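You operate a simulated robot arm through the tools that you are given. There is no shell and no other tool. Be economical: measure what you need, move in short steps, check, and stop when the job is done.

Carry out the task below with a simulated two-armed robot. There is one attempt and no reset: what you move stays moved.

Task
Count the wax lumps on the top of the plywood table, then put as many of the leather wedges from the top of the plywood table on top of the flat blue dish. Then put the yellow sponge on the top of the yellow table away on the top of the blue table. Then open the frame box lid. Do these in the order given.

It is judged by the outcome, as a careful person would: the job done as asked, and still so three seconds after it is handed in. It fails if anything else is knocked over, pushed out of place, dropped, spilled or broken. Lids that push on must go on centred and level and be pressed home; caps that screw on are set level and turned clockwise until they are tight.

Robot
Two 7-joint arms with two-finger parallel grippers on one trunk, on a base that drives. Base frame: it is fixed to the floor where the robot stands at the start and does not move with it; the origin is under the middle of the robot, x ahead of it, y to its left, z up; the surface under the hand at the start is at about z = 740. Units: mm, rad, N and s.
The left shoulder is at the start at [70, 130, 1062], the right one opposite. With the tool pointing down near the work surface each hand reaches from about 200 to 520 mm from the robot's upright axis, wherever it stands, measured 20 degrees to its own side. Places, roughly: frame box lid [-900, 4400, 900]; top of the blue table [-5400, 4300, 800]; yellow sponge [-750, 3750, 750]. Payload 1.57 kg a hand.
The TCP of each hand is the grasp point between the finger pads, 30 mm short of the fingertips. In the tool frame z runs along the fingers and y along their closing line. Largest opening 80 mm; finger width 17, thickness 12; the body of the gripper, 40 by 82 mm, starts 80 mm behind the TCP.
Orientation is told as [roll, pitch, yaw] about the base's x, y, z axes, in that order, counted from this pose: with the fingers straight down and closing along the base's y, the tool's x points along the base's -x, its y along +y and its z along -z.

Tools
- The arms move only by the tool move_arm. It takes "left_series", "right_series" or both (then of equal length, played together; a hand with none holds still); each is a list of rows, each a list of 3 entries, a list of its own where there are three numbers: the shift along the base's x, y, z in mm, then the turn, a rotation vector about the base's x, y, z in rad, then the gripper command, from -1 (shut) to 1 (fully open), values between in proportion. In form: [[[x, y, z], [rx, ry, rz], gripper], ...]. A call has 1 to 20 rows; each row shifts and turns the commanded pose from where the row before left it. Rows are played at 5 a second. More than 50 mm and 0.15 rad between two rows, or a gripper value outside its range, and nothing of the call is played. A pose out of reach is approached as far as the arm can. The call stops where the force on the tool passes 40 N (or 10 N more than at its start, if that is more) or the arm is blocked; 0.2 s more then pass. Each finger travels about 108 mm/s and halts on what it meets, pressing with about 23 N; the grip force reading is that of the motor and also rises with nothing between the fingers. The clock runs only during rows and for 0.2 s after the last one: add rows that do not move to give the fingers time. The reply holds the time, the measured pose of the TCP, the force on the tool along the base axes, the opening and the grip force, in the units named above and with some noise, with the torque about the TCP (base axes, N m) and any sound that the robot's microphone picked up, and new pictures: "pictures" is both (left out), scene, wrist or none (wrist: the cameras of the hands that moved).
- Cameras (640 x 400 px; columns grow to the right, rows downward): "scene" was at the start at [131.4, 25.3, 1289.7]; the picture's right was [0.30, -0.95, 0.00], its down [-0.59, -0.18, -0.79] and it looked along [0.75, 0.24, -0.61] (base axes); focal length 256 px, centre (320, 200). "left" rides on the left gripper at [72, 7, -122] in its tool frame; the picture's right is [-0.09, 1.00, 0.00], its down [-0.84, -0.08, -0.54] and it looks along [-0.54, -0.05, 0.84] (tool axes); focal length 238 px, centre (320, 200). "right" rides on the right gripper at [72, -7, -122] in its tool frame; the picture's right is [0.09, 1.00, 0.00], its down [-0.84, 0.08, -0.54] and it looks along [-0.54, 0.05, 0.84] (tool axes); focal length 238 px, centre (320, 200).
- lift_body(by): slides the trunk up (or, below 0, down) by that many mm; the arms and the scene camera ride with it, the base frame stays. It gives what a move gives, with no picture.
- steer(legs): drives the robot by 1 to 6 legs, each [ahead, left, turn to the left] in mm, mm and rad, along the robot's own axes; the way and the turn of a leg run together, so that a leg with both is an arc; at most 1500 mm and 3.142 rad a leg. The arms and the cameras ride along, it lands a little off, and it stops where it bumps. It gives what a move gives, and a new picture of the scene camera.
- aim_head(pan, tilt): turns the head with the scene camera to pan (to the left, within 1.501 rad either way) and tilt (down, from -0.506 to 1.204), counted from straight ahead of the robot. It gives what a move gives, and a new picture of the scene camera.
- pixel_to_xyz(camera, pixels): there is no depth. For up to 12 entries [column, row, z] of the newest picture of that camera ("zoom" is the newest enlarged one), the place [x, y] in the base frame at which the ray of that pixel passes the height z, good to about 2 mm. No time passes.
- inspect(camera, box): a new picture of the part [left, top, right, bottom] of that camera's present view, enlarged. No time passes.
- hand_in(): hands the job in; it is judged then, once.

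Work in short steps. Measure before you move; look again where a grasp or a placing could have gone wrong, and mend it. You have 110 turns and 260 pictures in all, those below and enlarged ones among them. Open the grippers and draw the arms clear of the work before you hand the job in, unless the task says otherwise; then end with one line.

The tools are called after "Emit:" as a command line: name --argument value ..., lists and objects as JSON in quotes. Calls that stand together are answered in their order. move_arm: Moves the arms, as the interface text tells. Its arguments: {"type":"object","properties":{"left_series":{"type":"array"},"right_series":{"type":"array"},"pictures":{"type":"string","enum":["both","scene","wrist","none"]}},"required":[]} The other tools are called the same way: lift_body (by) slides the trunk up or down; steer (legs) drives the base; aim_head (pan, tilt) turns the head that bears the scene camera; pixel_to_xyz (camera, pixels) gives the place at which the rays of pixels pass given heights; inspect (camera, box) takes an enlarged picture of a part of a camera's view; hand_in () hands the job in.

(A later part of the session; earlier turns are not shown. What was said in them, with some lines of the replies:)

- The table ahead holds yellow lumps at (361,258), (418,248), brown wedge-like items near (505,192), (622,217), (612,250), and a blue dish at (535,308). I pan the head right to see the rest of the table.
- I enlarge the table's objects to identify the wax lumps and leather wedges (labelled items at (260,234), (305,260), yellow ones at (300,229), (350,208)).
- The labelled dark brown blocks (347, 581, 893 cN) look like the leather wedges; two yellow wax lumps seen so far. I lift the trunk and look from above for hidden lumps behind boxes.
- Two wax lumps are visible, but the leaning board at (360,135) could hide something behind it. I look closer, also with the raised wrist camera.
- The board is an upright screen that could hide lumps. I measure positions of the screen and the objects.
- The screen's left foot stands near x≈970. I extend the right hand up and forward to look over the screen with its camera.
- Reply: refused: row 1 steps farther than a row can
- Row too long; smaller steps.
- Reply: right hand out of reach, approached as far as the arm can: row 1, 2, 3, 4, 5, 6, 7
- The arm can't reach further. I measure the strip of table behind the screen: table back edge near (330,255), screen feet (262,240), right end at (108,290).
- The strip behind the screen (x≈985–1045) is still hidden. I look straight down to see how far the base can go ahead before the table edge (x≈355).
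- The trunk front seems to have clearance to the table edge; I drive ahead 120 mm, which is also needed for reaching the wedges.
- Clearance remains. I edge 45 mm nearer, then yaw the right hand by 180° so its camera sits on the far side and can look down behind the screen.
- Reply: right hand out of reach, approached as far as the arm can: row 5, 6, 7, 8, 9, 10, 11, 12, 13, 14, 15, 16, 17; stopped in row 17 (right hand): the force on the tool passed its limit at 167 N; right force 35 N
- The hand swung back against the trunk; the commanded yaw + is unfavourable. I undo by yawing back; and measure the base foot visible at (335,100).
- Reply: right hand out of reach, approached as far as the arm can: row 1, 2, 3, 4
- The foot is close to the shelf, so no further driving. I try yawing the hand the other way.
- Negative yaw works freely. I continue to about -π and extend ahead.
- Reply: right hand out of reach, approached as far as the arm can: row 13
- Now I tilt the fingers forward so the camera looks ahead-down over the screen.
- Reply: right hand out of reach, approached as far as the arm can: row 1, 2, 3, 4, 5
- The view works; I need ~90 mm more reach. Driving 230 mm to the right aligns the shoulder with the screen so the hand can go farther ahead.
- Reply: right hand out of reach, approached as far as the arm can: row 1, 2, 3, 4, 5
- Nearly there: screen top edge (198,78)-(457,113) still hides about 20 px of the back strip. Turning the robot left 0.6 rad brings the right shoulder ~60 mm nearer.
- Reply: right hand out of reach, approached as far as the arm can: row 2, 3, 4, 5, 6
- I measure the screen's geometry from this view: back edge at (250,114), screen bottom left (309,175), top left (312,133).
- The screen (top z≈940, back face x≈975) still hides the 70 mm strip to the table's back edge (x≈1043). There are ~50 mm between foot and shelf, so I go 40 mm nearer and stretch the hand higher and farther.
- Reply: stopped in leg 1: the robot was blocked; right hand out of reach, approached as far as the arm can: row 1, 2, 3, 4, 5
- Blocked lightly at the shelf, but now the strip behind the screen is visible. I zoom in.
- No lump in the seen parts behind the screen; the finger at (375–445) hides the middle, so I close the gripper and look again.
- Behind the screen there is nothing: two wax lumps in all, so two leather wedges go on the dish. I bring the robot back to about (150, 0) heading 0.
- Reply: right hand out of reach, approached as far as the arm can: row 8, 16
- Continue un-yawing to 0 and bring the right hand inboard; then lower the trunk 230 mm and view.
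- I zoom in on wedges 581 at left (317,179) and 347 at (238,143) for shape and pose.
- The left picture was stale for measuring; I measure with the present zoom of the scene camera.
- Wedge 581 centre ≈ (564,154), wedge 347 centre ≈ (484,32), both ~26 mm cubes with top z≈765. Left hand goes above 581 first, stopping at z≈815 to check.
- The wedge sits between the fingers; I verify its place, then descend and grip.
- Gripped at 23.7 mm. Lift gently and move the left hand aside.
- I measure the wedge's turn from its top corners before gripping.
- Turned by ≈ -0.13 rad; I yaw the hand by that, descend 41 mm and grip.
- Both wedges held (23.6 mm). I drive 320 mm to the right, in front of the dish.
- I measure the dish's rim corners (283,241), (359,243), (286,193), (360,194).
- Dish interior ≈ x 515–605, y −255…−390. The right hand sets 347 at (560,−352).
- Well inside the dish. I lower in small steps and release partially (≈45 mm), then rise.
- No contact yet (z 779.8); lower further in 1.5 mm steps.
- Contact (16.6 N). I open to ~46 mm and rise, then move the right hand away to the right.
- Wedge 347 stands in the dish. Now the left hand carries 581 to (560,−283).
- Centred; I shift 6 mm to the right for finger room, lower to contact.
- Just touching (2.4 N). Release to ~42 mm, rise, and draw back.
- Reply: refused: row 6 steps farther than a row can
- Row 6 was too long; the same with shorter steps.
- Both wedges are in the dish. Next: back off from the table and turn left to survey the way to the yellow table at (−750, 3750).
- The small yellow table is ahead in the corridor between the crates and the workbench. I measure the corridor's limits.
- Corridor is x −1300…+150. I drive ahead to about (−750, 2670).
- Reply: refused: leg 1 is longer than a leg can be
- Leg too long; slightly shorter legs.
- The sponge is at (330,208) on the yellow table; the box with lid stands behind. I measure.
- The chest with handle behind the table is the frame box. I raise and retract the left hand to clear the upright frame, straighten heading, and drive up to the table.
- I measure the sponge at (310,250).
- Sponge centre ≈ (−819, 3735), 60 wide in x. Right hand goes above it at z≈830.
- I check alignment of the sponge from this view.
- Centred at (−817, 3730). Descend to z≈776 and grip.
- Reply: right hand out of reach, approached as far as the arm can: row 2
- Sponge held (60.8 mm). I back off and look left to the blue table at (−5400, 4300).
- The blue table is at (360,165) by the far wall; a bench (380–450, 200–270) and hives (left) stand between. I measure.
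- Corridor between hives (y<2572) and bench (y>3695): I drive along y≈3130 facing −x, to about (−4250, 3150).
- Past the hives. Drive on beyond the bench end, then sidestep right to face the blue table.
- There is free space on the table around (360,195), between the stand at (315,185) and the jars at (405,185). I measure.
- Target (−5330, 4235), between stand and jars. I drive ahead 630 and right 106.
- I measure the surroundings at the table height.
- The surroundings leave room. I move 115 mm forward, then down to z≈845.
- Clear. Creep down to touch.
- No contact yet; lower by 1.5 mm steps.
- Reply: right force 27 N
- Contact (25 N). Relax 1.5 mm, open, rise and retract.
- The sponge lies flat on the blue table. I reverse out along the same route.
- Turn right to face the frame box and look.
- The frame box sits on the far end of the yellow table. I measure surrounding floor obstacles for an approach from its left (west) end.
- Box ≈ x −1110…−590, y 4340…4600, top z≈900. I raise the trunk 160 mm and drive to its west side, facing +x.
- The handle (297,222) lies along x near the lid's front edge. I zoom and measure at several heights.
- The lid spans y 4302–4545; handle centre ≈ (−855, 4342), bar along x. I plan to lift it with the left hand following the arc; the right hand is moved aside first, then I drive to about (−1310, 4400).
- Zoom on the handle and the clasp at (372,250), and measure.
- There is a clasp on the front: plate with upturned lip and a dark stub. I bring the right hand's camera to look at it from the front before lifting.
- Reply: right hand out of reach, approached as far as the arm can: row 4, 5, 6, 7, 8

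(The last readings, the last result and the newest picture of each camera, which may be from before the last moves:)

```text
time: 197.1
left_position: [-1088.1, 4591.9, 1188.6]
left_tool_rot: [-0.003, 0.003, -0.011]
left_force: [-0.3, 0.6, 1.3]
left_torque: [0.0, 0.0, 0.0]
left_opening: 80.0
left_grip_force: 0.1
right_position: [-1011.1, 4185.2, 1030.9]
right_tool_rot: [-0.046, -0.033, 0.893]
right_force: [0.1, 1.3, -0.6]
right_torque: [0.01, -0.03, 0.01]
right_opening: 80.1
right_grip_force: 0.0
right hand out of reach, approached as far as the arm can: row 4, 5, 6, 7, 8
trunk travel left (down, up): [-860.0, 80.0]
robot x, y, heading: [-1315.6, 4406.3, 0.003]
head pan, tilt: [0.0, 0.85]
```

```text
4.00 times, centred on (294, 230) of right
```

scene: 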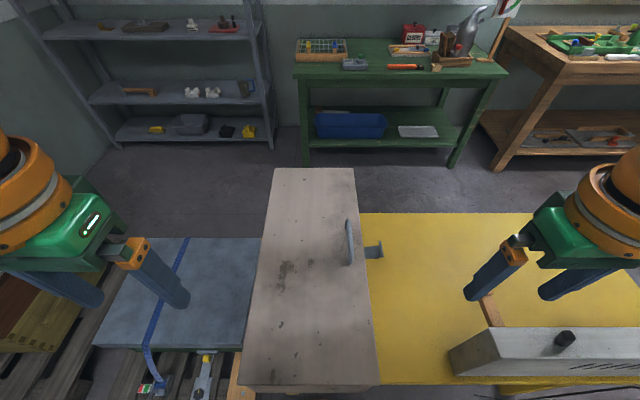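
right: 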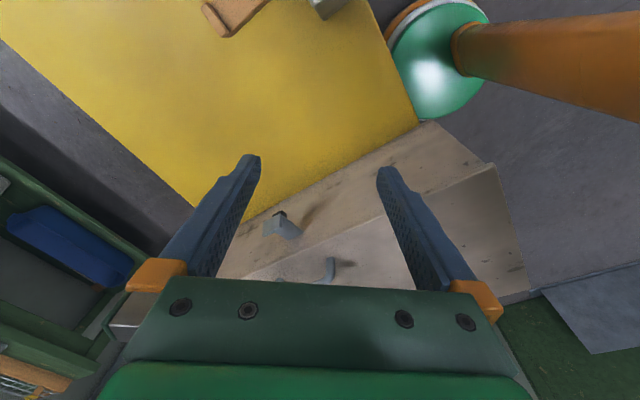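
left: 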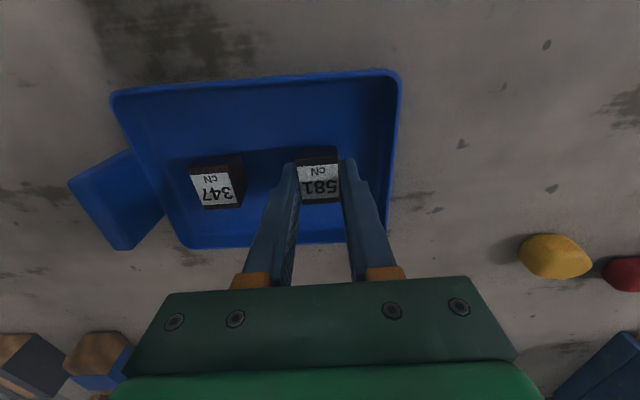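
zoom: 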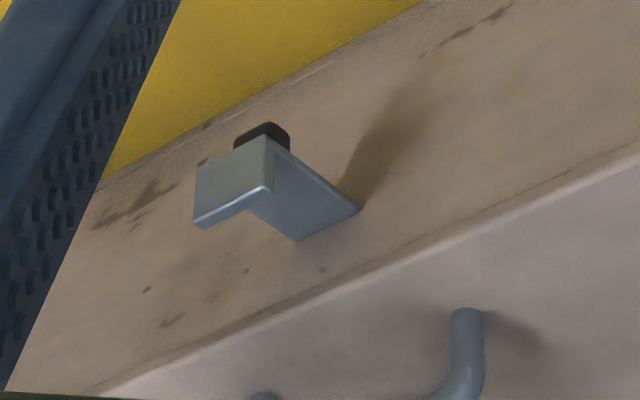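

The clasp looks like a fixed lever beneath the lid seam; I'll first try the lid gently. Right hand steps back; left hand goes above the handle.

Emit:
move_arm --right_series '[[[-15, -30, 20], [0, 0, -0.1], 1], [[-15, -30, 20], [0, 0, -0.1], 1], [[0, 0, 0], [0, 0, -0.1], 1], [[0, 0, 0], [0, 0, -0.1], 1], [[0, 0, 0], [0, 0, 0], 1], [[0, 0, 0], [0, 0, 0], 1], [[0, 0, 0], [0, 0, 0], 1], [[0, 0, 0], [0, 0, 0], 1], [[0, 0, 0], [0, 0, 0], 1], [[0, 0, 0], [0, 0, 0], 1], [[0, 0, 0], [0, 0, 0], 1]]' --left_series '[[[0, 0, 0], [0, 0, 0], 1], [[0, 0, 0], [0, 0, 0], 1], [[32, -36, 0], [0, 0, 0], 1], [[32, -36, 0], [0, 0, 0], 1], [[32, -36, 0], [0, 0, 0], 1], [[32, -36, 0], [0, 0, 0], 1], [[32, -36, -10], [0, 0, 0], 1], [[32, -36, -10], [0, 0, 0], 1], [[32, -39, 0], [0, 0, 0.01], 1], [[0, 0, -45], [0, 0, 0], 1], [[0, 0, -45], [0, 0, 0], 1]]' --pictures "both"

```text
refused: row 9 steps farther than a row can; nothing moved
```

Emit:
move_arm --right_series '[[[-15, -30, 20], [0, 0, -0.1], 1], [[-15, -30, 20], [0, 0, -0.1], 1], [[0, 0, 0], [0, 0, -0.1], 1], [[0, 0, 0], [0, 0, -0.1], 1], [[0, 0, 0], [0, 0, 0], 1], [[0, 0, 0], [0, 0, 0], 1], [[0, 0, 0], [0, 0, 0], 1], [[0, 0, 0], [0, 0, 0], 1], [[0, 0, 0], [0, 0, 0], 1], [[0, 0, 0], [0, 0, 0], 1], [[0, 0, 0], [0, 0, 0], 1]]' --left_series '[[[0, 0, 0], [0, 0, 0], 1], [[0, 0, 0], [0, 0, 0], 1], [[32, -36, 0], [0, 0, 0], 1], [[32, -36, 0], [0, 0, 0], 1], [[32, -36, 0], [0, 0, 0], 1], [[32, -36, 0], [0, 0, 0], 1], [[32, -36, -10], [0, 0, 0], 1], [[32, -36, -10], [0, 0, 0], 1], [[32, -36, 0], [0, 0, 0.01], 1], [[0, -3, -45], [0, 0, 0], 1], [[0, 0, -45], [0, 0, 0], 1]]' --pictures "both"

```text
time: 199.5
left_position: [-912.7, 4370.1, 1069.4]
left_tool_rot: [-0.001, 0.003, 0.0]
left_force: [0.1, 0.0, 0.4]
left_torque: [0.0, 0.0, -0.01]
left_opening: 79.7
left_grip_force: 0.1
left hand out of reach, approached as far as the arm can: row 8, 9
right_position: [-1047.9, 4131.5, 1067.9]
right_tool_rot: [-0.041, -0.033, 0.533]
right_force: [0.8, -0.2, 0.5]
right_torque: [0.01, -0.05, 0.02]
right_opening: 80.0
right_grip_force: 0.0
right hand out of reach, approached as far as the arm can: row 1
trunk travel left (down, up): [-860.0, 80.0]
robot x, y, heading: [-1311.5, 4405.3, 0.003]
head pan, tilt: [0.0, 0.85]
```

scene: 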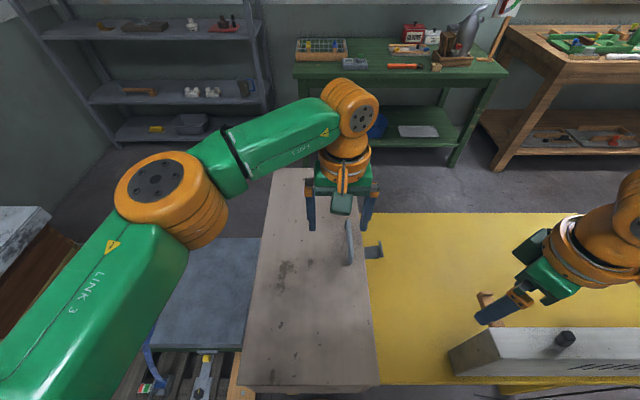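
right: 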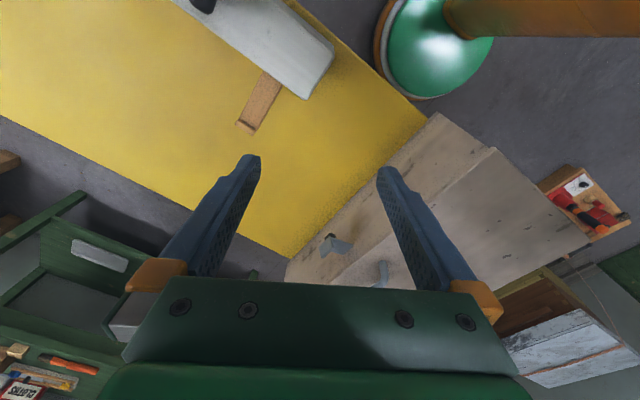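
left: 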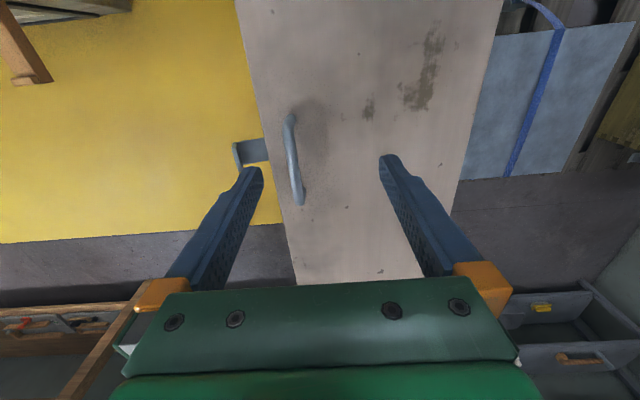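

I measure the handle bar from the left camera.

Emit:
pixel_to_xyz --camera "left" --pixels '[[289, 117, 925], [300, 203, 925], [289, 117, 935], [300, 203, 935], [294, 160, 930], [240, 165, 890], [270, 140, 900], [316, 285, 900], [235, 0, 900]]'

Emit:
inspect --camera "left" --box '[220, 90, 348, 215]'

```text
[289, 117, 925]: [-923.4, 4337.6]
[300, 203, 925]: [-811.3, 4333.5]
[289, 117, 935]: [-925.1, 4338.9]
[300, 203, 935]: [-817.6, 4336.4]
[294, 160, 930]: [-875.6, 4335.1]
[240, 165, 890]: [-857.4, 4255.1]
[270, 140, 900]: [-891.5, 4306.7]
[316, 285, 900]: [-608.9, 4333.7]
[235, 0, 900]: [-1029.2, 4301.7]
```

```text
3.20 times, centred on (284, 152) of left
```

zoom: 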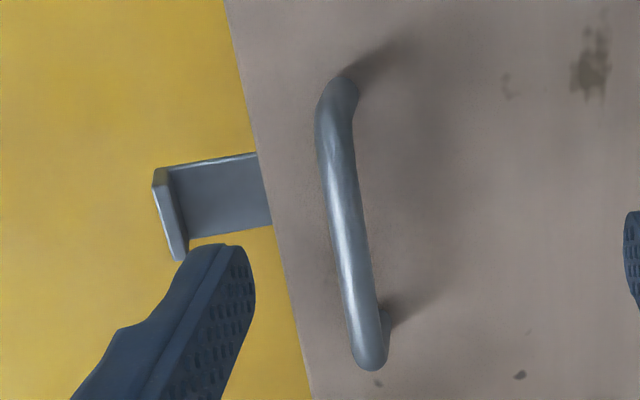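

Bar centre ≈ (−872, 4336), z≈932. I narrow the fingers to 40 mm and come down over it.

Emit:
move_arm --left_series '[[[15, -17, -15], [0, 0, 0], 0], [[15, -17, -35], [0, 0, 0], 0], [[0, 0, -40], [0, 0, 0], 0], [[0, 0, 0], [0, 0, 0], 0]]' --pictures "both"

```text
time: 200.5
left_position: [-895.2, 4357.6, 994.1]
left_tool_rot: [-0.004, -0.007, 0.003]
left_force: [9.5, 0.4, 34.8]
left_torque: [-0.68, -0.45, 0.29]
left_opening: 39.7
left_grip_force: 0.1
left hand out of reach, approached as far as the arm can: row 2
right_position: [-1050.6, 4133.1, 1069.8]
right_tool_rot: [-0.042, -0.037, 0.532]
right_force: [-0.1, 0.2, 0.5]
right_torque: [-0.03, 0.01, 0.01]
right_opening: 79.8
right_grip_force: 0.0
trunk travel left (down, up): [-860.0, 80.0]
robot x, y, heading: [-1316.9, 4403.4, 0.002]
head pan, tilt: [0.0, 0.85]
```

scene: 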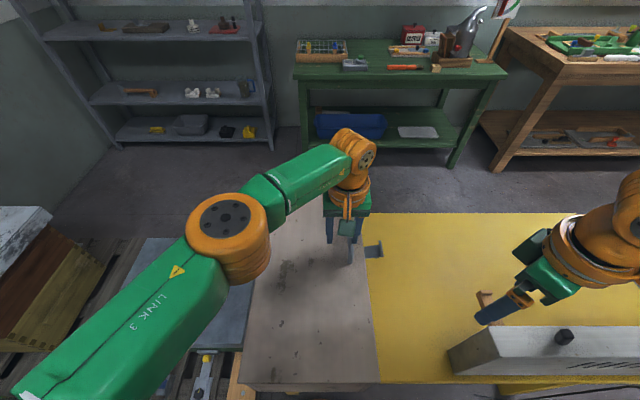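
left: 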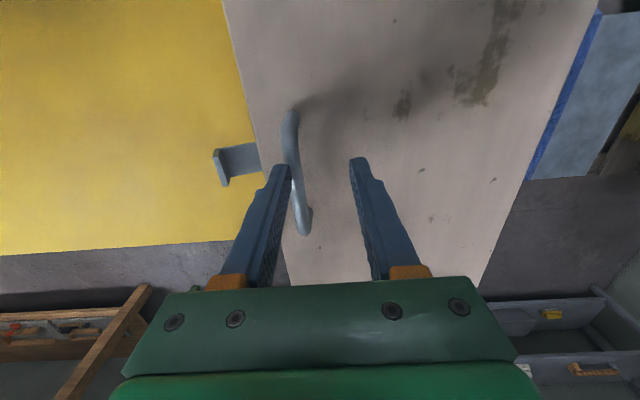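

The south finger rests on the bar: its top is at z≈964, so the bar is higher than thought. I rise, shift 18 mm south, and come down again.

Emit:
move_arm --left_series '[[[0, 0, 25], [0, 0, 0], 0], [[0, -17, 0], [0, 0, 0], 0], [[0, 0, 0], [0, 0, 0], 0]]' --pictures "wrist"

```text
time: 201.3
left_position: [-898.6, 4346.4, 1015.3]
left_tool_rot: [-0.003, -0.001, -0.003]
left_force: [0.6, 0.1, 0.6]
left_torque: [0.0, -0.02, -0.01]
left_opening: 40.2
left_grip_force: 0.0
left hand out of reach, approached as far as the arm can: row 2
right_position: [-1049.6, 4132.9, 1067.9]
right_tool_rot: [-0.04, -0.033, 0.531]
right_force: [0.9, 0.1, -0.2]
right_torque: [0.02, -0.01, -0.02]
right_opening: 80.1
right_grip_force: 0.0
trunk travel left (down, up): [-860.0, 80.0]
robot x, y, heading: [-1316.1, 4403.9, -0.001]
head pan, tilt: [0.0, 0.85]
```

left: 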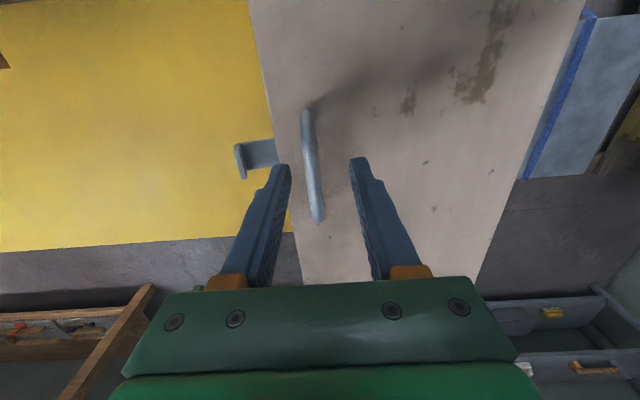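

The arm is at its limit; I shift the base 25 mm ahead and 40 mm right, then recentre.

Emit:
steer --legs '[[22, -40, 0]]'

Emit:
move_arm --left_series '[[[0, 35, 0], [0, 0, 0], 0], [[0, 0, 0], [0, 0, 0], 0]]' --pictures "wrist"

```text
time: 202.2
left_position: [-879.8, 4312.2, 1017.4]
left_tool_rot: [-0.009, -0.003, 0.0]
left_force: [-0.2, 0.5, 0.4]
left_torque: [-0.06, -0.03, 0.0]
left_opening: 40.0
left_grip_force: 0.1
right_position: [-1029.9, 4100.0, 1071.1]
right_tool_rot: [-0.046, -0.033, 0.532]
right_force: [-1.0, 0.5, 1.2]
right_torque: [-0.01, -0.04, -0.02]
right_opening: 80.0
right_grip_force: 0.0
trunk travel left (down, up): [-860.0, 80.0]
robot x, y, heading: [-1295.2, 4362.1, 0.006]
head pan, tilt: [0.0, 0.85]
```

scene: 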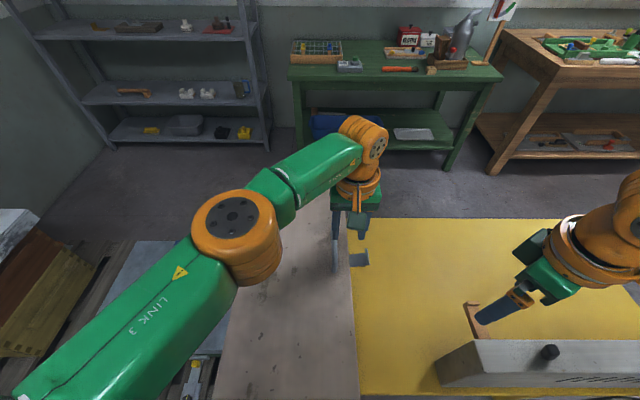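

```text
time: 202.8
left_position: [-878.6, 4344.9, 1016.8]
left_tool_rot: [-0.005, -0.002, 0.001]
left_force: [0.4, -0.2, 0.6]
left_torque: [-0.01, -0.03, 0.01]
left_opening: 39.9
left_grip_force: 0.1
right_position: [-1028.3, 4095.0, 1068.5]
right_tool_rot: [-0.042, -0.036, 0.531]
right_force: [-0.7, -0.1, -0.5]
right_torque: [0.0, 0.0, -0.02]
right_opening: 79.9
right_grip_force: 0.1
trunk travel left (down, up): [-860.0, 80.0]
robot x, y, heading: [-1294.3, 4361.0, 0.001]
head pan, tilt: [0.0, 0.85]
```

left: 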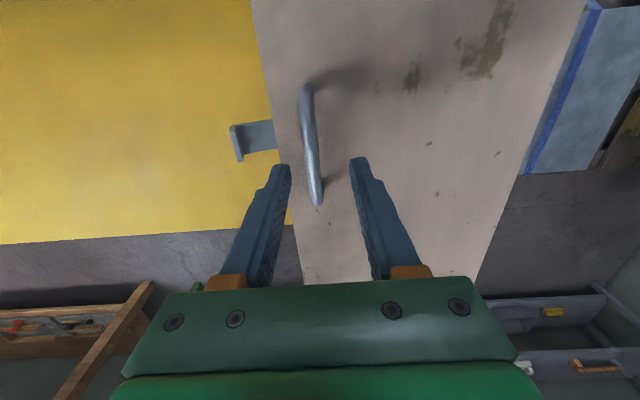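

Check bar position at z≈955.

Emit:
pixel_to_xyz --camera "left" --pixels '[[305, 88, 957], [316, 203, 957], [311, 145, 957], [235, 140, 900], [270, 120, 910]]'

```text
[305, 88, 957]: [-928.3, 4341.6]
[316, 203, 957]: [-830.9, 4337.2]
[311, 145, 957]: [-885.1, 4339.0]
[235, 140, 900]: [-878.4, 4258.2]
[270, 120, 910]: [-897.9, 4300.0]
```

Centre on y≈4339, descend to z≈968 and close on the bar.

Emit:
move_arm --left_series '[[[0, -6, -20], [0, 0, 0], 0], [[0, 0, -29], [0, 0, 0], 0], [[0, 0, 0], [0, 0, 0], 0], [[0, 0, 0], [0, 0, 0], -0.5], [[0, 0, 0], [0, 0, 0], -1], [[0, 0, 0], [0, 0, 0], -1], [[0, 0, 0], [0, 0, 0], -1]]' --pictures "both"

```text
time: 204.4
left_position: [-878.1, 4338.8, 967.0]
left_tool_rot: [-0.003, 0.0, -0.001]
left_force: [-0.6, 2.4, -3.7]
left_torque: [0.0, -0.24, 0.02]
left_opening: 11.4
left_grip_force: 29.4
right_position: [-1027.7, 4094.8, 1068.8]
right_tool_rot: [-0.042, -0.032, 0.533]
right_force: [0.0, 0.7, 0.6]
right_torque: [0.03, 0.01, 0.01]
right_opening: 80.2
right_grip_force: 0.1
trunk travel left (down, up): [-860.0, 80.0]
robot x, y, heading: [-1291.7, 4363.1, -0.002]
head pan, tilt: [0.0, 0.85]
```

scene: 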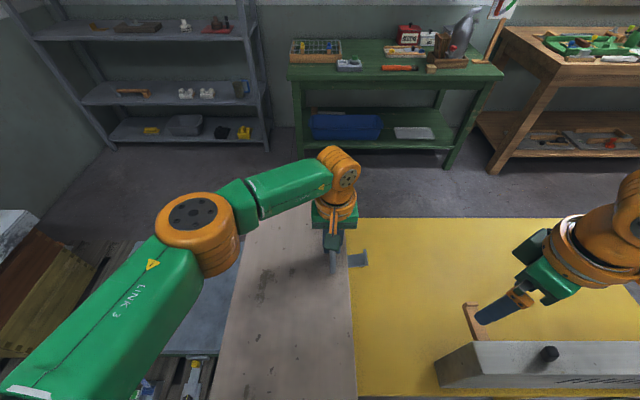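
left: 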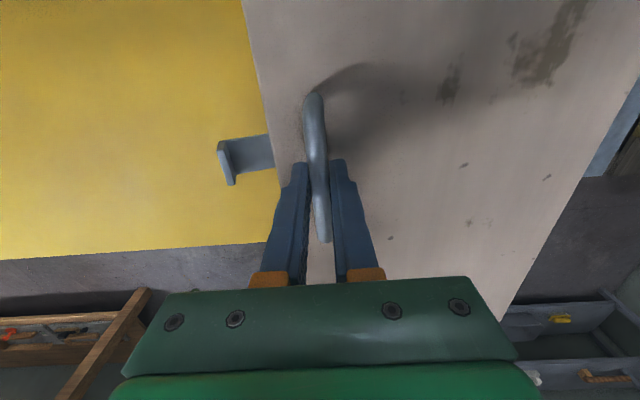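

The bar is gripped (11.4 mm). A careful trial: lift by a few mm and watch the force.

Emit:
move_arm --left_series '[[[0, 0.5, 3], [-0.015, 0, 0], -1], [[0, 0.7, 3], [-0.015, 0, 0], -1], [[0, 0, 0], [0, 0, 0], -1]]' --pictures "none"

```text
time: 205.2
left_position: [-879.5, 4340.5, 974.3]
left_tool_rot: [-0.036, 0.0, 0.0]
left_force: [-7.7, 6.2, -4.7]
left_torque: [0.07, 0.9, -0.05]
left_opening: 11.6
left_grip_force: 29.0
right_position: [-1028.3, 4094.5, 1069.9]
right_tool_rot: [-0.043, -0.036, 0.531]
right_force: [0.9, 0.4, -0.3]
right_torque: [0.02, 0.01, -0.02]
right_opening: 80.1
right_grip_force: 0.0
trunk travel left (down, up): [-860.0, 80.0]
robot x, y, heading: [-1293.3, 4366.7, 0.002]
head pan, tilt: [0.0, 0.85]
```

Lifts easily (5 N). I continue along the arc about the hinge (y≈4545, z≈910), 4 steps of 0.06 rad.

Emit:
move_arm --left_series '[[[0, 4.2, 12.1], [-0.06, 0, 0], -1], [[0, 4.9, 11.9], [-0.06, 0, 0], -1], [[0, 5.6, 11.5], [-0.06, 0, 0], -1], [[0, 6.3, 11.2], [-0.06, 0, 0], -1], [[0, 0, 0], [0, 0, 0], -1]]' --pictures "both"

```text
time: 206.4
left_position: [-878.4, 4361.6, 1021.5]
left_tool_rot: [-0.273, -0.003, -0.001]
left_force: [-10.3, 5.0, -5.3]
left_torque: [0.05, 0.22, -0.04]
left_opening: 11.6
left_grip_force: 28.6
right_position: [-1030.2, 4094.4, 1069.4]
right_tool_rot: [-0.044, -0.036, 0.531]
right_force: [-0.6, 0.0, 0.7]
right_torque: [0.04, 0.0, 0.0]
right_opening: 79.9
right_grip_force: 0.2
trunk travel left (down, up): [-860.0, 80.0]
robot x, y, heading: [-1294.1, 4359.1, -0.002]
head pan, tilt: [0.0, 0.85]
```

scene: 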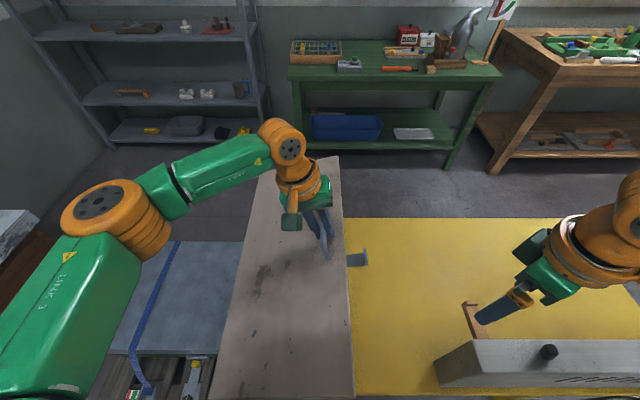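
left: 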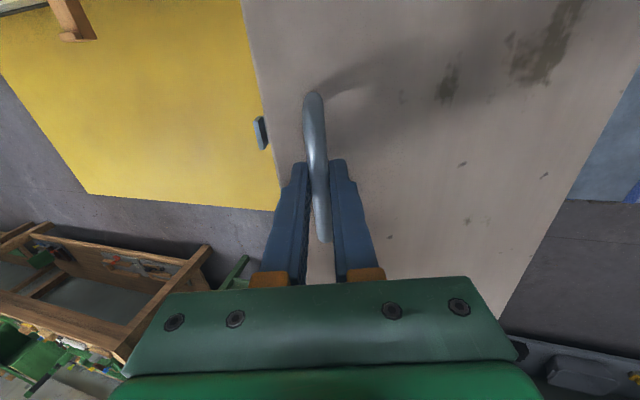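

The lid is opening (clasp stays on the box). Continue 6 steps of 0.08 rad.

Emit:
move_arm --left_series '[[[0, 9.6, 14.2], [-0.08, 0, 0], -1], [[0, 10.6, 13.4], [-0.08, 0, 0], -1], [[0, 11.6, 12.6], [-0.08, 0, 0], -1], [[0, 12.6, 11.7], [-0.08, 0, 0], -1], [[0, 13.5, 10.6], [-0.08, 0, 0], -1], [[0, 14.3, 9.4], [-0.08, 0, 0], -1], [[0, 0, 0], [0, 0, 0], -1]]' --pictures "both"

```text
time: 208.0
left_position: [-878.0, 4429.8, 1092.2]
left_tool_rot: [-0.753, -0.002, 0.0]
left_force: [-6.2, -1.4, -1.7]
left_torque: [0.07, 0.04, -0.08]
left_opening: 11.9
left_grip_force: 29.6
right_position: [-1029.8, 4092.9, 1069.4]
right_tool_rot: [-0.042, -0.037, 0.533]
right_force: [0.7, 0.1, -0.1]
right_torque: [-0.02, -0.03, 0.0]
right_opening: 79.8
right_grip_force: 0.0
trunk travel left (down, up): [-860.0, 80.0]
robot x, y, heading: [-1291.9, 4365.4, 0.003]
head pan, tilt: [0.0, 0.85]
```

scene: 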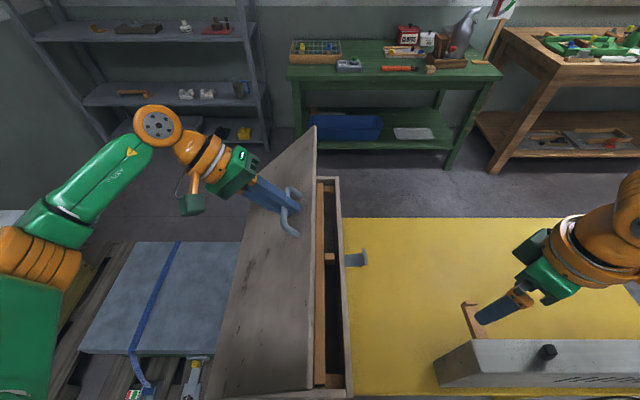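
left: 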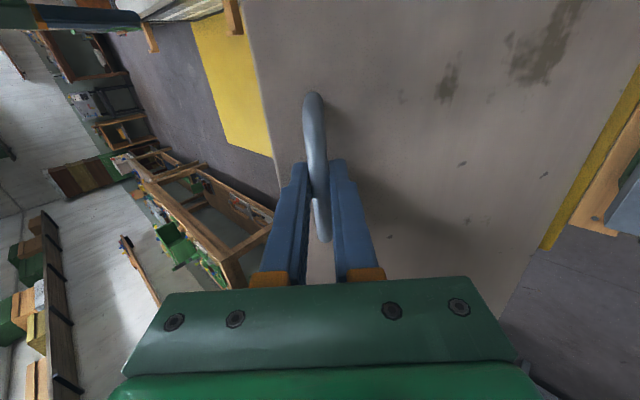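

45° open with low force. Continue 5 steps of 0.1 rad.

Emit:
move_arm --left_series '[[[0, 18.8, 10.6], [-0.1, 0, 0], -1], [[0, 19.7, 8.7], [-0.1, 0, 0], -1], [[0, 20.4, 6.6], [-0.1, 0, 0], -1], [[0, 21.2, 4.6], [-0.1, 0, 0], -1], [[0, 21.4, 2.5], [-0.1, 0, 0], -1], [[0, 0, 0], [0, 0, 0], -1]]' --pictures "both"

```text
time: 209.4
left_position: [-877.8, 4536.2, 1122.9]
left_tool_rot: [-1.252, 0.002, 0.0]
left_force: [-19.0, 2.2, -35.2]
left_torque: [0.22, 0.03, 0.01]
left_opening: 11.6
left_grip_force: 29.5
right_position: [-1028.9, 4095.7, 1068.6]
right_tool_rot: [-0.043, -0.036, 0.534]
right_force: [-0.1, -0.6, -0.6]
right_torque: [0.01, -0.05, 0.02]
right_opening: 79.9
right_grip_force: 0.0
trunk travel left (down, up): [-860.0, 80.0]
robot x, y, heading: [-1292.5, 4365.1, 0.004]
head pan, tilt: [0.0, 0.85]
```

scene: 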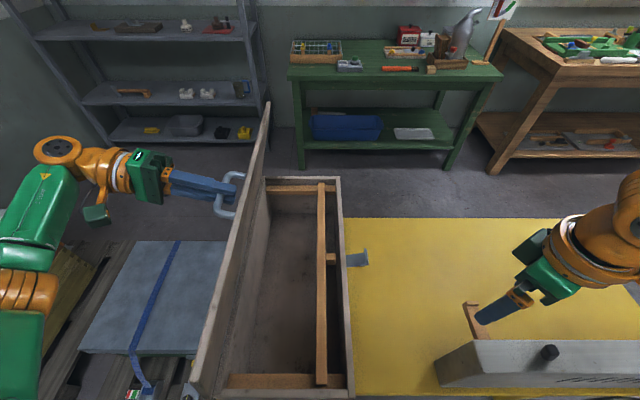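
left: 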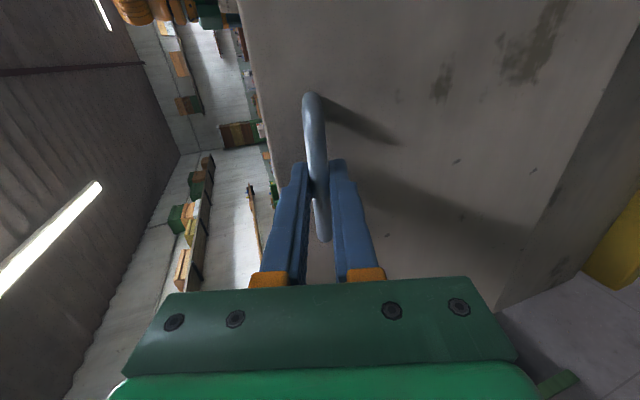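

72° open; the hand is pulled down 35 N, so my radius is a bit large. I continue with a 3 mm correction.

Emit:
move_arm --left_series '[[[0, 1, -3], [0, 0, 0], -1], [[0, 16.8, -0.5], [-0.08, 0, 0], -1], [[0, 16.9, -1.5], [-0.08, 0, 0], -1], [[0, 16.7, -2.9], [-0.08, 0, 0], -1], [[0, 0, 0], [0, 0, 0], -1]]' --pictures "scene"

```text
time: 210.6
left_position: [-878.8, 4568.2, 1120.8]
left_tool_rot: [-1.493, 0.018, 0.005]
left_force: [23.8, -3.3, -22.7]
left_torque: [0.19, -0.56, 0.24]
left_opening: 11.9
left_grip_force: 29.6
left hand out of reach, approached as far as the arm can: row 3, 4
right_position: [-1012.5, 4093.6, 1064.4]
right_tool_rot: [-0.034, -0.021, 0.529]
right_force: [0.2, -0.7, 0.7]
right_torque: [0.0, -0.02, -0.04]
right_opening: 79.9
right_grip_force: 0.0
trunk travel left (down, up): [-860.0, 80.0]
robot x, y, heading: [-1290.6, 4361.6, -0.003]
head pan, tilt: [0.0, 0.85]
```

scene: 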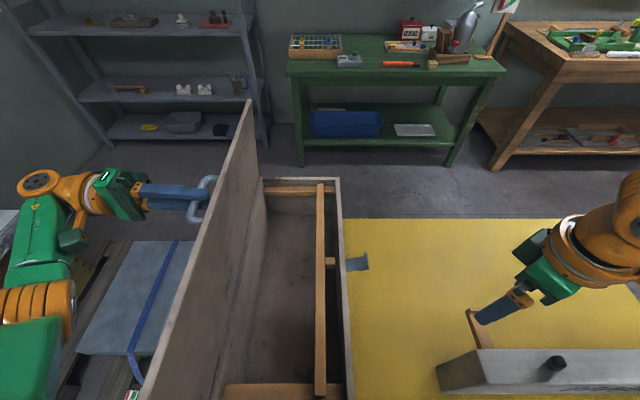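

About 85° open, arm at its limit. I shift the base 30 mm left so that the left hand can carry the lid past vertical.

Emit:
steer --legs '[[0, 25, 0]]'

```text
time: 211.4
left_position: [-882.6, 4578.7, 1119.5]
left_tool_rot: [-1.477, 0.023, 0.003]
left_force: [14.8, -3.1, -14.9]
left_torque: [0.05, -0.61, 0.63]
left_opening: 12.0
left_grip_force: 29.9
right_position: [-1017.6, 4105.2, 1064.8]
right_tool_rot: [-0.033, -0.024, 0.529]
right_force: [-0.1, -0.6, 0.3]
right_torque: [0.02, 0.01, 0.03]
right_opening: 80.0
right_grip_force: 0.1
trunk travel left (down, up): [-860.0, 80.0]
robot x, y, heading: [-1294.7, 4379.6, -0.002]
head pan, tilt: [0.0, 0.85]
stopped in leg 1: the force on the tool passed its limit at 46 N (the readings are from after the stop); the commanded pose is now the measured one
```

scene: 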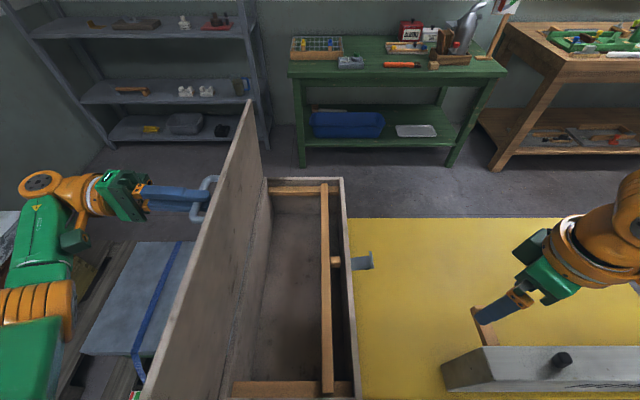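

Continue with small arm steps north, slightly down.

Emit:
move_arm --left_series '[[[3, 8, -2.5], [-0.03, 0, 0], -1], [[0, 8, -2], [-0.03, 0, 0], -1], [[0, 8, -2.5], [-0.03, 0, 0], -1], [[0, 8, -2.5], [-0.03, 0, 0], -1], [[0, 0, 0], [0, 0, 0], -1]]' --pictures "scene"

```text
time: 212.2
left_position: [-889.4, 4586.2, 1117.3]
left_tool_rot: [-1.544, 0.036, 0.005]
left_force: [21.4, -5.7, -29.0]
left_torque: [0.34, -0.59, 0.67]
left_opening: 12.4
left_grip_force: 29.7
left hand out of reach, approached as far as the arm can: row 1, 2, 3
right_position: [-1014.7, 4106.9, 1064.4]
right_tool_rot: [-0.034, -0.023, 0.528]
right_force: [-0.5, 0.5, -0.6]
right_torque: [0.02, -0.04, -0.02]
right_opening: 80.0
right_grip_force: 0.1
trunk travel left (down, up): [-860.0, 80.0]
robot x, y, heading: [-1292.6, 4380.2, -0.004]
head pan, tilt: [0.0, 0.85]
stopped in row 3 (left hand): the force on the tool passed its limit at 43 N (the readings are from after the stop); the commanded pose is now the measured one
```

scene: 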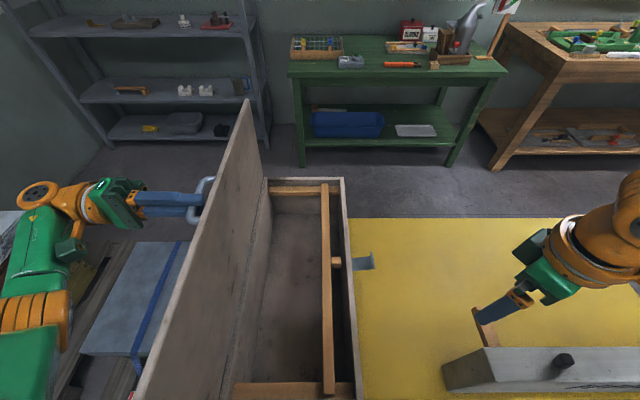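

To finish past vertical I bring the right hand (closed) to the lid's inner face at x≈−1020 and push from the south.

Emit:
move_arm --right_series '[[[0, 40, 8], [0.01, 0.01, -0.13], -1], [[0, 40, 8], [0.01, 0.01, -0.13], -1], [[0, 40, 8], [0.01, 0, -0.13], -1], [[0, 40, 8], [0, 0, -0.13], -1], [[0, 40, 8], [0, 0, 0], -1], [[0, 40, 0], [0, 0, 0], -1], [[0, 40, 0], [0, 0, 0], -1], [[0, 40, 0], [0, 0, 0], -1], [[0, 40, 0], [0, 0, 0], -1], [[0, 20, 0], [0, 0, 0], -1], [[0, 0, 0], [0, 0, 0], -1]]' --pictures "both"

```text
time: 213.6
left_position: [-890.8, 4589.8, 1117.7]
left_tool_rot: [-1.543, 0.036, 0.005]
left_force: [15.0, -3.8, -20.4]
left_torque: [0.25, -0.55, 0.89]
left_opening: 12.2
left_grip_force: 29.4
right_position: [-1015.5, 4346.5, 1104.4]
right_tool_rot: [-0.01, -0.014, 0.008]
right_force: [0.2, 0.8, 0.1]
right_torque: [-0.02, 0.02, 0.0]
right_opening: 0.0
right_grip_force: 21.2
trunk travel left (down, up): [-860.0, 80.0]
robot x, y, heading: [-1293.1, 4379.2, -0.003]
head pan, tilt: [0.0, 0.85]
stopped in row 7 (left hand): the force on the tool passed its limit at 47 N (the readings are from after the stop); the commanded pose is now the measured one
```

scene: 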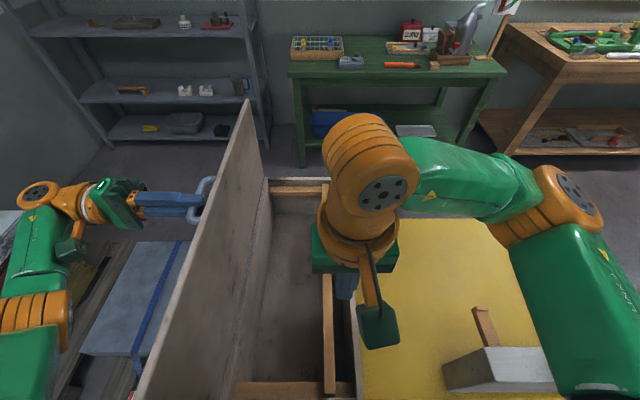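
right: 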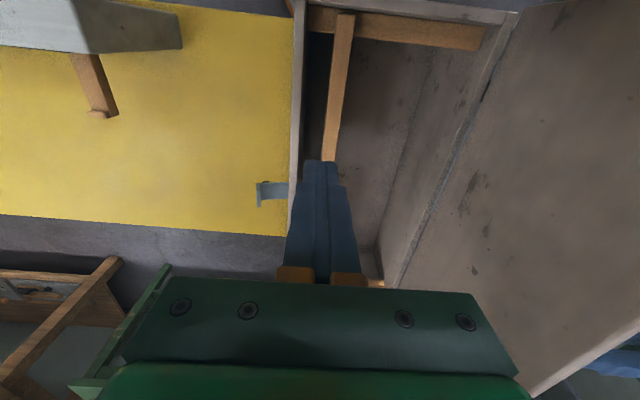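

The left hand's strain halted the call. I continue the right hand northwards toward the lid.

Emit:
move_arm --right_series '[[[0, 40, 5], [0, 0, 0], -1], [[0, 40, 0], [0, 0, 0], -1], [[0, 40, 0], [0, 0, 0], -1], [[0, 20, 0], [0, 0, 0], -1], [[0, 10, 0], [0, 0, 0], -1], [[0, 10, 0], [0, 0, 0], -1], [[0, 0, 0], [0, 0, 0], -1]]' --pictures "both"

```text
time: 215.2
left_position: [-890.9, 4588.1, 1118.1]
left_tool_rot: [-1.541, 0.034, 0.004]
left_force: [15.2, -4.3, -29.4]
left_torque: [0.37, -0.52, 0.07]
left_opening: 12.0
left_grip_force: 29.2
right_position: [-1007.8, 4502.4, 1111.0]
right_tool_rot: [-0.008, -0.01, 0.011]
right_force: [0.1, -0.3, 0.1]
right_torque: [0.0, -0.02, 0.02]
right_opening: 0.0
right_grip_force: 21.2
right hand out of reach, approached as far as the arm can: row 6
trunk travel left (down, up): [-860.0, 80.0]
robot x, y, heading: [-1292.8, 4377.8, -0.004]
head pan, tilt: [0.0, 0.85]
```

scene: 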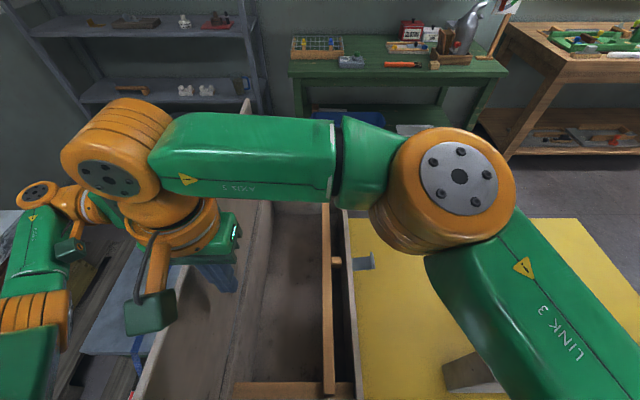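
right: 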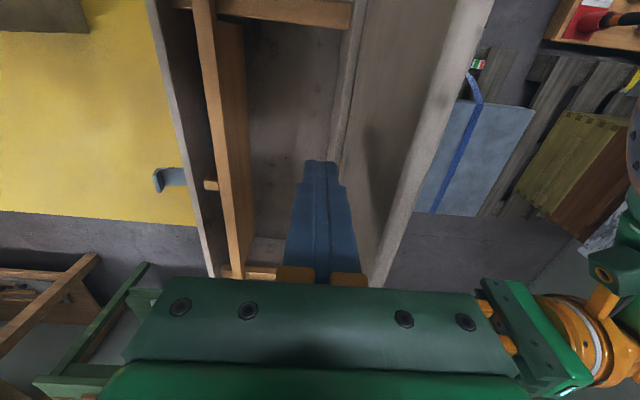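

The right hand needs to be nearer in x to reach; I move it to x≈−1060 and then on north until contact.

Emit:
move_arm --right_series '[[[-26, -5, 0], [0, 0, 0], -1], [[-26, 0, 0], [0, 0, 0], -1], [[0, 15, 0], [0, 0, 0], -1], [[0, 10, 0], [0, 0, 0], -1], [[0, 5, 0], [0, 0, 0], -1], [[0, 5, 0], [0, 0, 0], -1], [[0, 5, 0], [0, 0, 0], -1], [[0, 0, 0], [0, 0, 0], -1]]' --pictures "wrist"

```text
time: 217.0
left_position: [-890.3, 4588.1, 1117.1]
left_tool_rot: [-1.54, 0.034, 0.003]
left_force: [15.1, -6.5, -30.8]
left_torque: [0.3, -0.55, 0.15]
left_opening: 12.1
left_grip_force: 29.5
right_position: [-1062.1, 4505.3, 1111.7]
right_tool_rot: [-0.005, -0.012, 0.004]
right_force: [0.3, -0.2, 0.2]
right_torque: [-0.01, 0.0, 0.02]
right_opening: 0.1
right_grip_force: 21.5
right hand out of reach, approached as far as the arm can: row 3, 4, 5, 6, 7
trunk travel left (down, up): [-860.0, 80.0]
robot x, y, heading: [-1295.9, 4382.2, -0.002]
head pan, tilt: [0.0, 0.85]
```

right: 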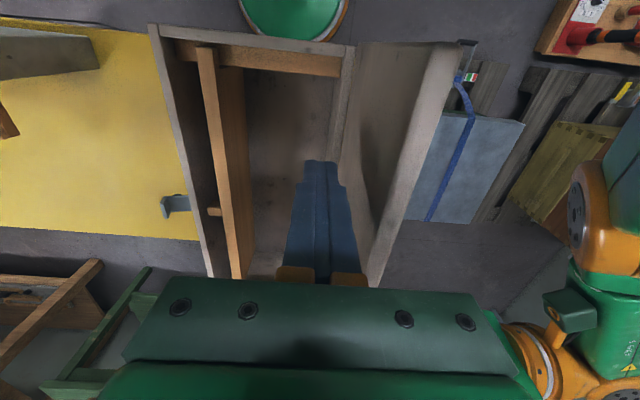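

Right hand can't go farther across. I measure the lid's present lean: top inner edge near (400,160) and hinge line near (345,110).

Emit:
pixel_to_xyz --camera "right" --pixels '[[400, 160, 1140], [412, 100, 1140], [450, 60, 1150], [346, 110, 910], [336, 150, 910], [400, 160, 1150]]'

Emit:
inspect --camera "right" --box '[290, 20, 530, 290]'

```text
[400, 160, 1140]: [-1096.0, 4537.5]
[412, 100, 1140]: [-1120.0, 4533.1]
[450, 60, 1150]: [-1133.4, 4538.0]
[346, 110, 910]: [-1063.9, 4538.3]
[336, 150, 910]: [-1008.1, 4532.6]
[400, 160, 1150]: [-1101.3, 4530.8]
```

```text
1.48 times, centred on (410, 155) of right
```

zoom: 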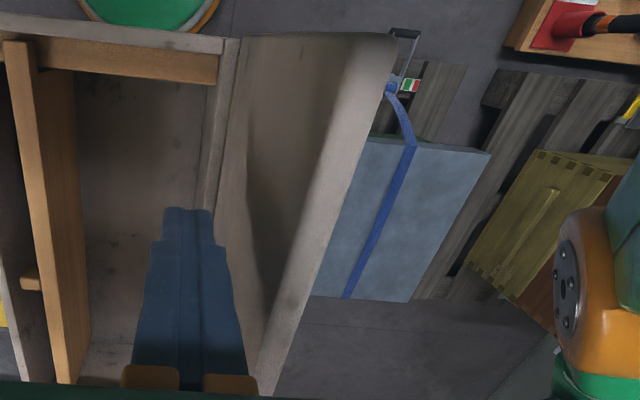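

The lid is practically vertical. I open the left gripper (the right hand guards 20 mm south of it) and see whether the lid stays.

Emit:
move_arm --left_series '[[[0, 0, 0], [0, 0, 0], -0.5], [[0, 0, 0], [0, 0, 0], 0], [[0, 0, 0], [0, 0, 0], 0.8], [[0, 0, 0], [0, 0, 0], 0.9], [[0, 0, 0], [0, 0, 0], 0.9]]' --pictures "both"

Emit:
inspect --camera "right" --box '[290, 20, 530, 290]'

```text
time: 218.2
left_position: [-903.2, 4588.0, 1123.5]
left_tool_rot: [-1.544, 0.022, 0.001]
left_force: [0.3, -0.1, -0.5]
left_torque: [0.03, 0.02, 0.02]
left_opening: 76.1
left_grip_force: 0.0
right_position: [-1073.5, 4505.6, 1114.6]
right_tool_rot: [-0.005, -0.023, 0.005]
right_force: [-0.1, -0.1, 0.0]
right_torque: [0.03, -0.02, -0.02]
right_opening: 0.1
right_grip_force: 21.2
trunk travel left (down, up): [-860.0, 80.0]
robot x, y, heading: [-1292.3, 4380.1, 0.001]
head pan, tilt: [0.0, 0.85]
```

scene: 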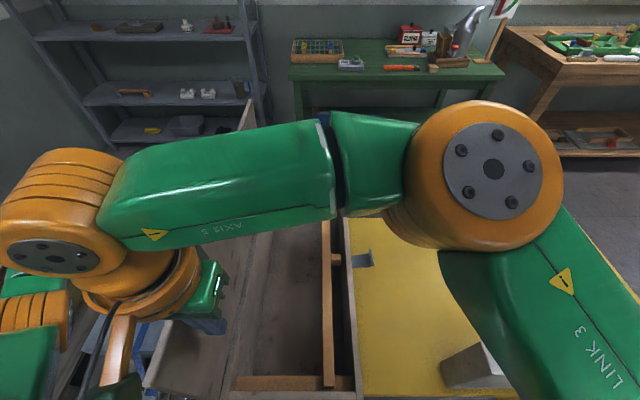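
left: 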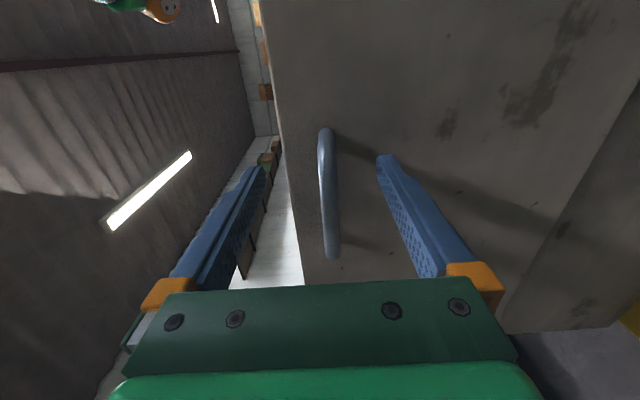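

```text
1.48 times, centred on (410, 155) of right
```

zoom: 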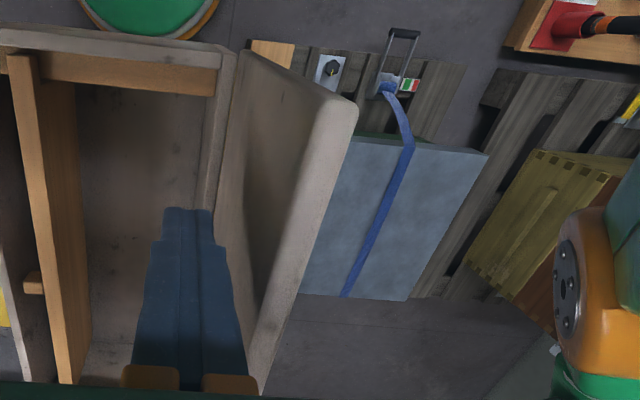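

The lid stays vertical on its own. I unroll the left hand about the bar and retreat it along its tool axis.

Emit:
move_arm --left_series '[[[0, 0, 1], [0.1, 0, 0], 1], [[0, 0, 1], [0.1, 0, 0], 1], [[0, 0, 1], [0.1, 0, 0], 1], [[0, 0, 1], [0.1, 0, 0], 1], [[0, 8, 6], [0.05, 0, 0], 1], [[0, 10, 6], [0, 0, 0], 1], [[0, 10, 6], [0, 0, 0], 1], [[0, 10, 6], [0, 0, 0], 1], [[-10, 10, 6], [0, 0, 0], 1], [[0, 0, 0], [0, 0, 0], 1]]' --pictures "both"

```text
time: 220.4
left_position: [-914.3, 4635.9, 1157.7]
left_tool_rot: [-1.096, 0.016, 0.011]
left_force: [0.0, 0.3, 0.6]
left_torque: [0.02, 0.0, -0.02]
left_opening: 80.1
left_grip_force: 0.1
right_position: [-1073.5, 4505.1, 1113.6]
right_tool_rot: [-0.004, -0.027, 0.007]
right_force: [0.6, -0.2, -0.6]
right_torque: [0.02, -0.01, 0.01]
right_opening: 0.0
right_grip_force: 21.4
trunk travel left (down, up): [-860.0, 80.0]
robot x, y, heading: [-1291.4, 4379.0, -0.001]
head pan, tilt: [0.0, 0.85]
```

scene: 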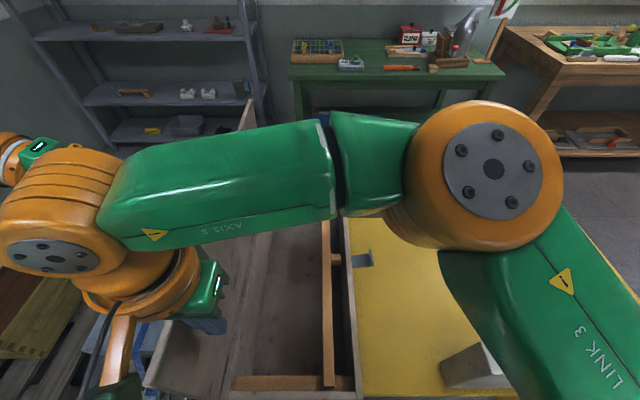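
left: 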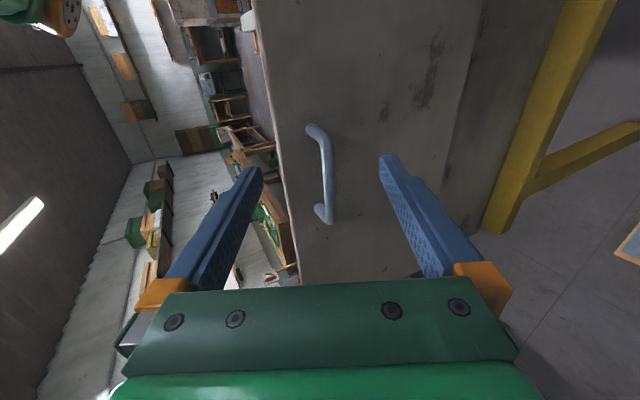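

The handle is free and the lid stands. Now I withdraw the right hand southward/upward and the left hand back toward the robot.

Emit:
move_arm --right_series '[[[0, -30, 0], [0, 0, 0], -1], [[0, -40, 10], [0, 0, 0], -1], [[0, -40, 10], [0, 0, 0], -1], [[0, -40, 10], [0, 0, 0], -1], [[0, -40, 10], [0, 0, 0], 0], [[0, -40, 10], [0, 0, 0], 1], [[0, -40, 0], [0, 0, 0], 1], [[0, -40, 0], [0, 0, 0], 1]]' --left_series '[[[-20, 15, 15], [0.0, 0, 0], 1], [[-30, 10, 15], [0.0, 0, 0], 1], [[-30, 10, 15], [0.0, 0, 0], 1], [[-30, 10, 15], [0.1, 0, 0], 1], [[-30, 0, 15], [0.1, 0, 0], 1], [[-30, 0, 10], [0.1, 0, 0], 1], [[-30, 0, 0], [0.1, 0, 0], 1], [[-30, 0, 0], [0.1, 0, 0], 1]]' --pictures "scene"

```text
time: 222.2
left_position: [-1092.2, 4607.4, 1234.6]
left_tool_rot: [-0.59, 0.007, 0.019]
left_force: [-0.9, 0.1, -1.2]
left_torque: [0.03, -0.02, 0.06]
left_opening: 80.0
left_grip_force: 0.1
left hand out of reach, approached as far as the arm can: row 4, 5, 6, 7, 8
right_position: [-1076.8, 4193.1, 1164.8]
right_tool_rot: [-0.005, -0.028, 0.01]
right_force: [0.2, 0.3, 0.6]
right_torque: [0.02, 0.02, 0.0]
right_opening: 80.1
right_grip_force: 0.1
trunk travel left (down, up): [-860.0, 80.0]
robot x, y, heading: [-1295.2, 4375.5, 0.001]
head pan, tilt: [0.0, 0.85]
```

scene: 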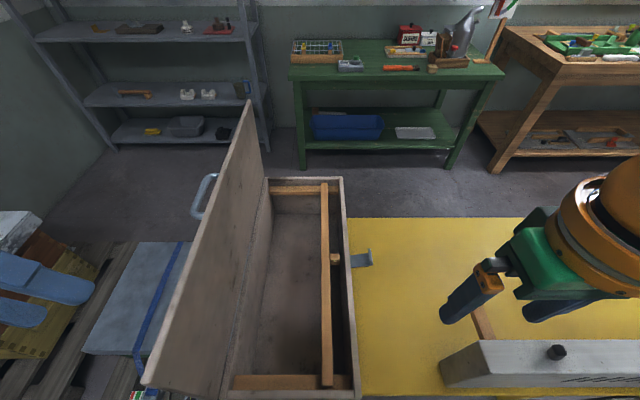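

The lid stands open by itself. I back the robot off 300 mm and check lid and box position.

Emit:
pixel_to_xyz --camera "scene" --pixels '[[341, 178, 900], [356, 385, 900], [250, 100, 1145], [145, 385, 1145]]'

Emit:
steer --legs '[[-350, 0, 0]]'

Emit:
inspect --camera "scene" --box '[180, 60, 480, 300]'

```text
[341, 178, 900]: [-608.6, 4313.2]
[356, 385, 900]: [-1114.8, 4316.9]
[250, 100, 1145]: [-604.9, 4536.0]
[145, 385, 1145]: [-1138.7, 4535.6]
```

```text
time: 224.5
left_position: [-1433.3, 4610.8, 1233.7]
left_tool_rot: [-0.594, 0.011, 0.013]
left_force: [-0.9, 0.1, 0.0]
left_torque: [0.0, 0.02, -0.02]
left_opening: 80.0
left_grip_force: 0.0
right_position: [-1421.6, 4196.7, 1164.6]
right_tool_rot: [-0.006, -0.024, 0.003]
right_force: [0.2, 0.2, 0.1]
right_torque: [-0.01, 0.0, 0.03]
right_opening: 80.1
right_grip_force: 0.1
trunk travel left (down, up): [-860.0, 80.0]
robot x, y, heading: [-1641.6, 4380.0, -0.004]
head pan, tilt: [0.0, 0.85]
```

scene: 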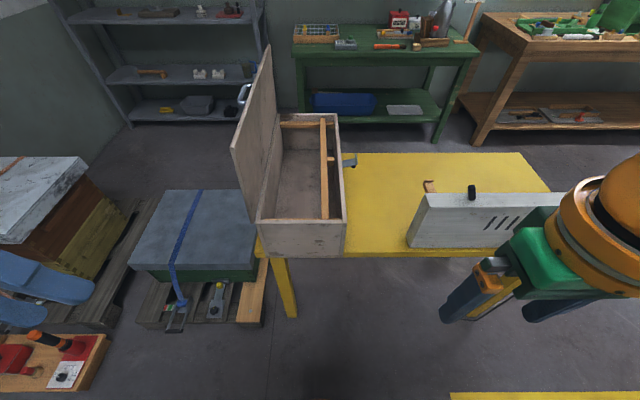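

```text
1.67 times, centred on (330, 180) of scene
```

zoom: 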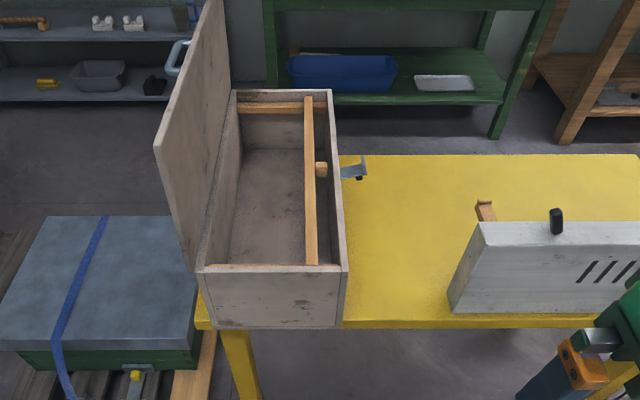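

The lid stands open past vertical on its own, the box is in place, both grippers are open and clear. Handing in.

Emit:
hand_in

```text
The job is handed in.
```

The job is handed in. I counted 2 wax lumps on the plywood table and put 2 leather wedges (347 cN and 581 cN) on the flat blue dish. Then I moved the yellow sponge to the blue table and opened the frame box lid, which stays up on its own at about vertical. While positioning, the base bumped the plywood table's shelf once; nothing on the table visibly moved.
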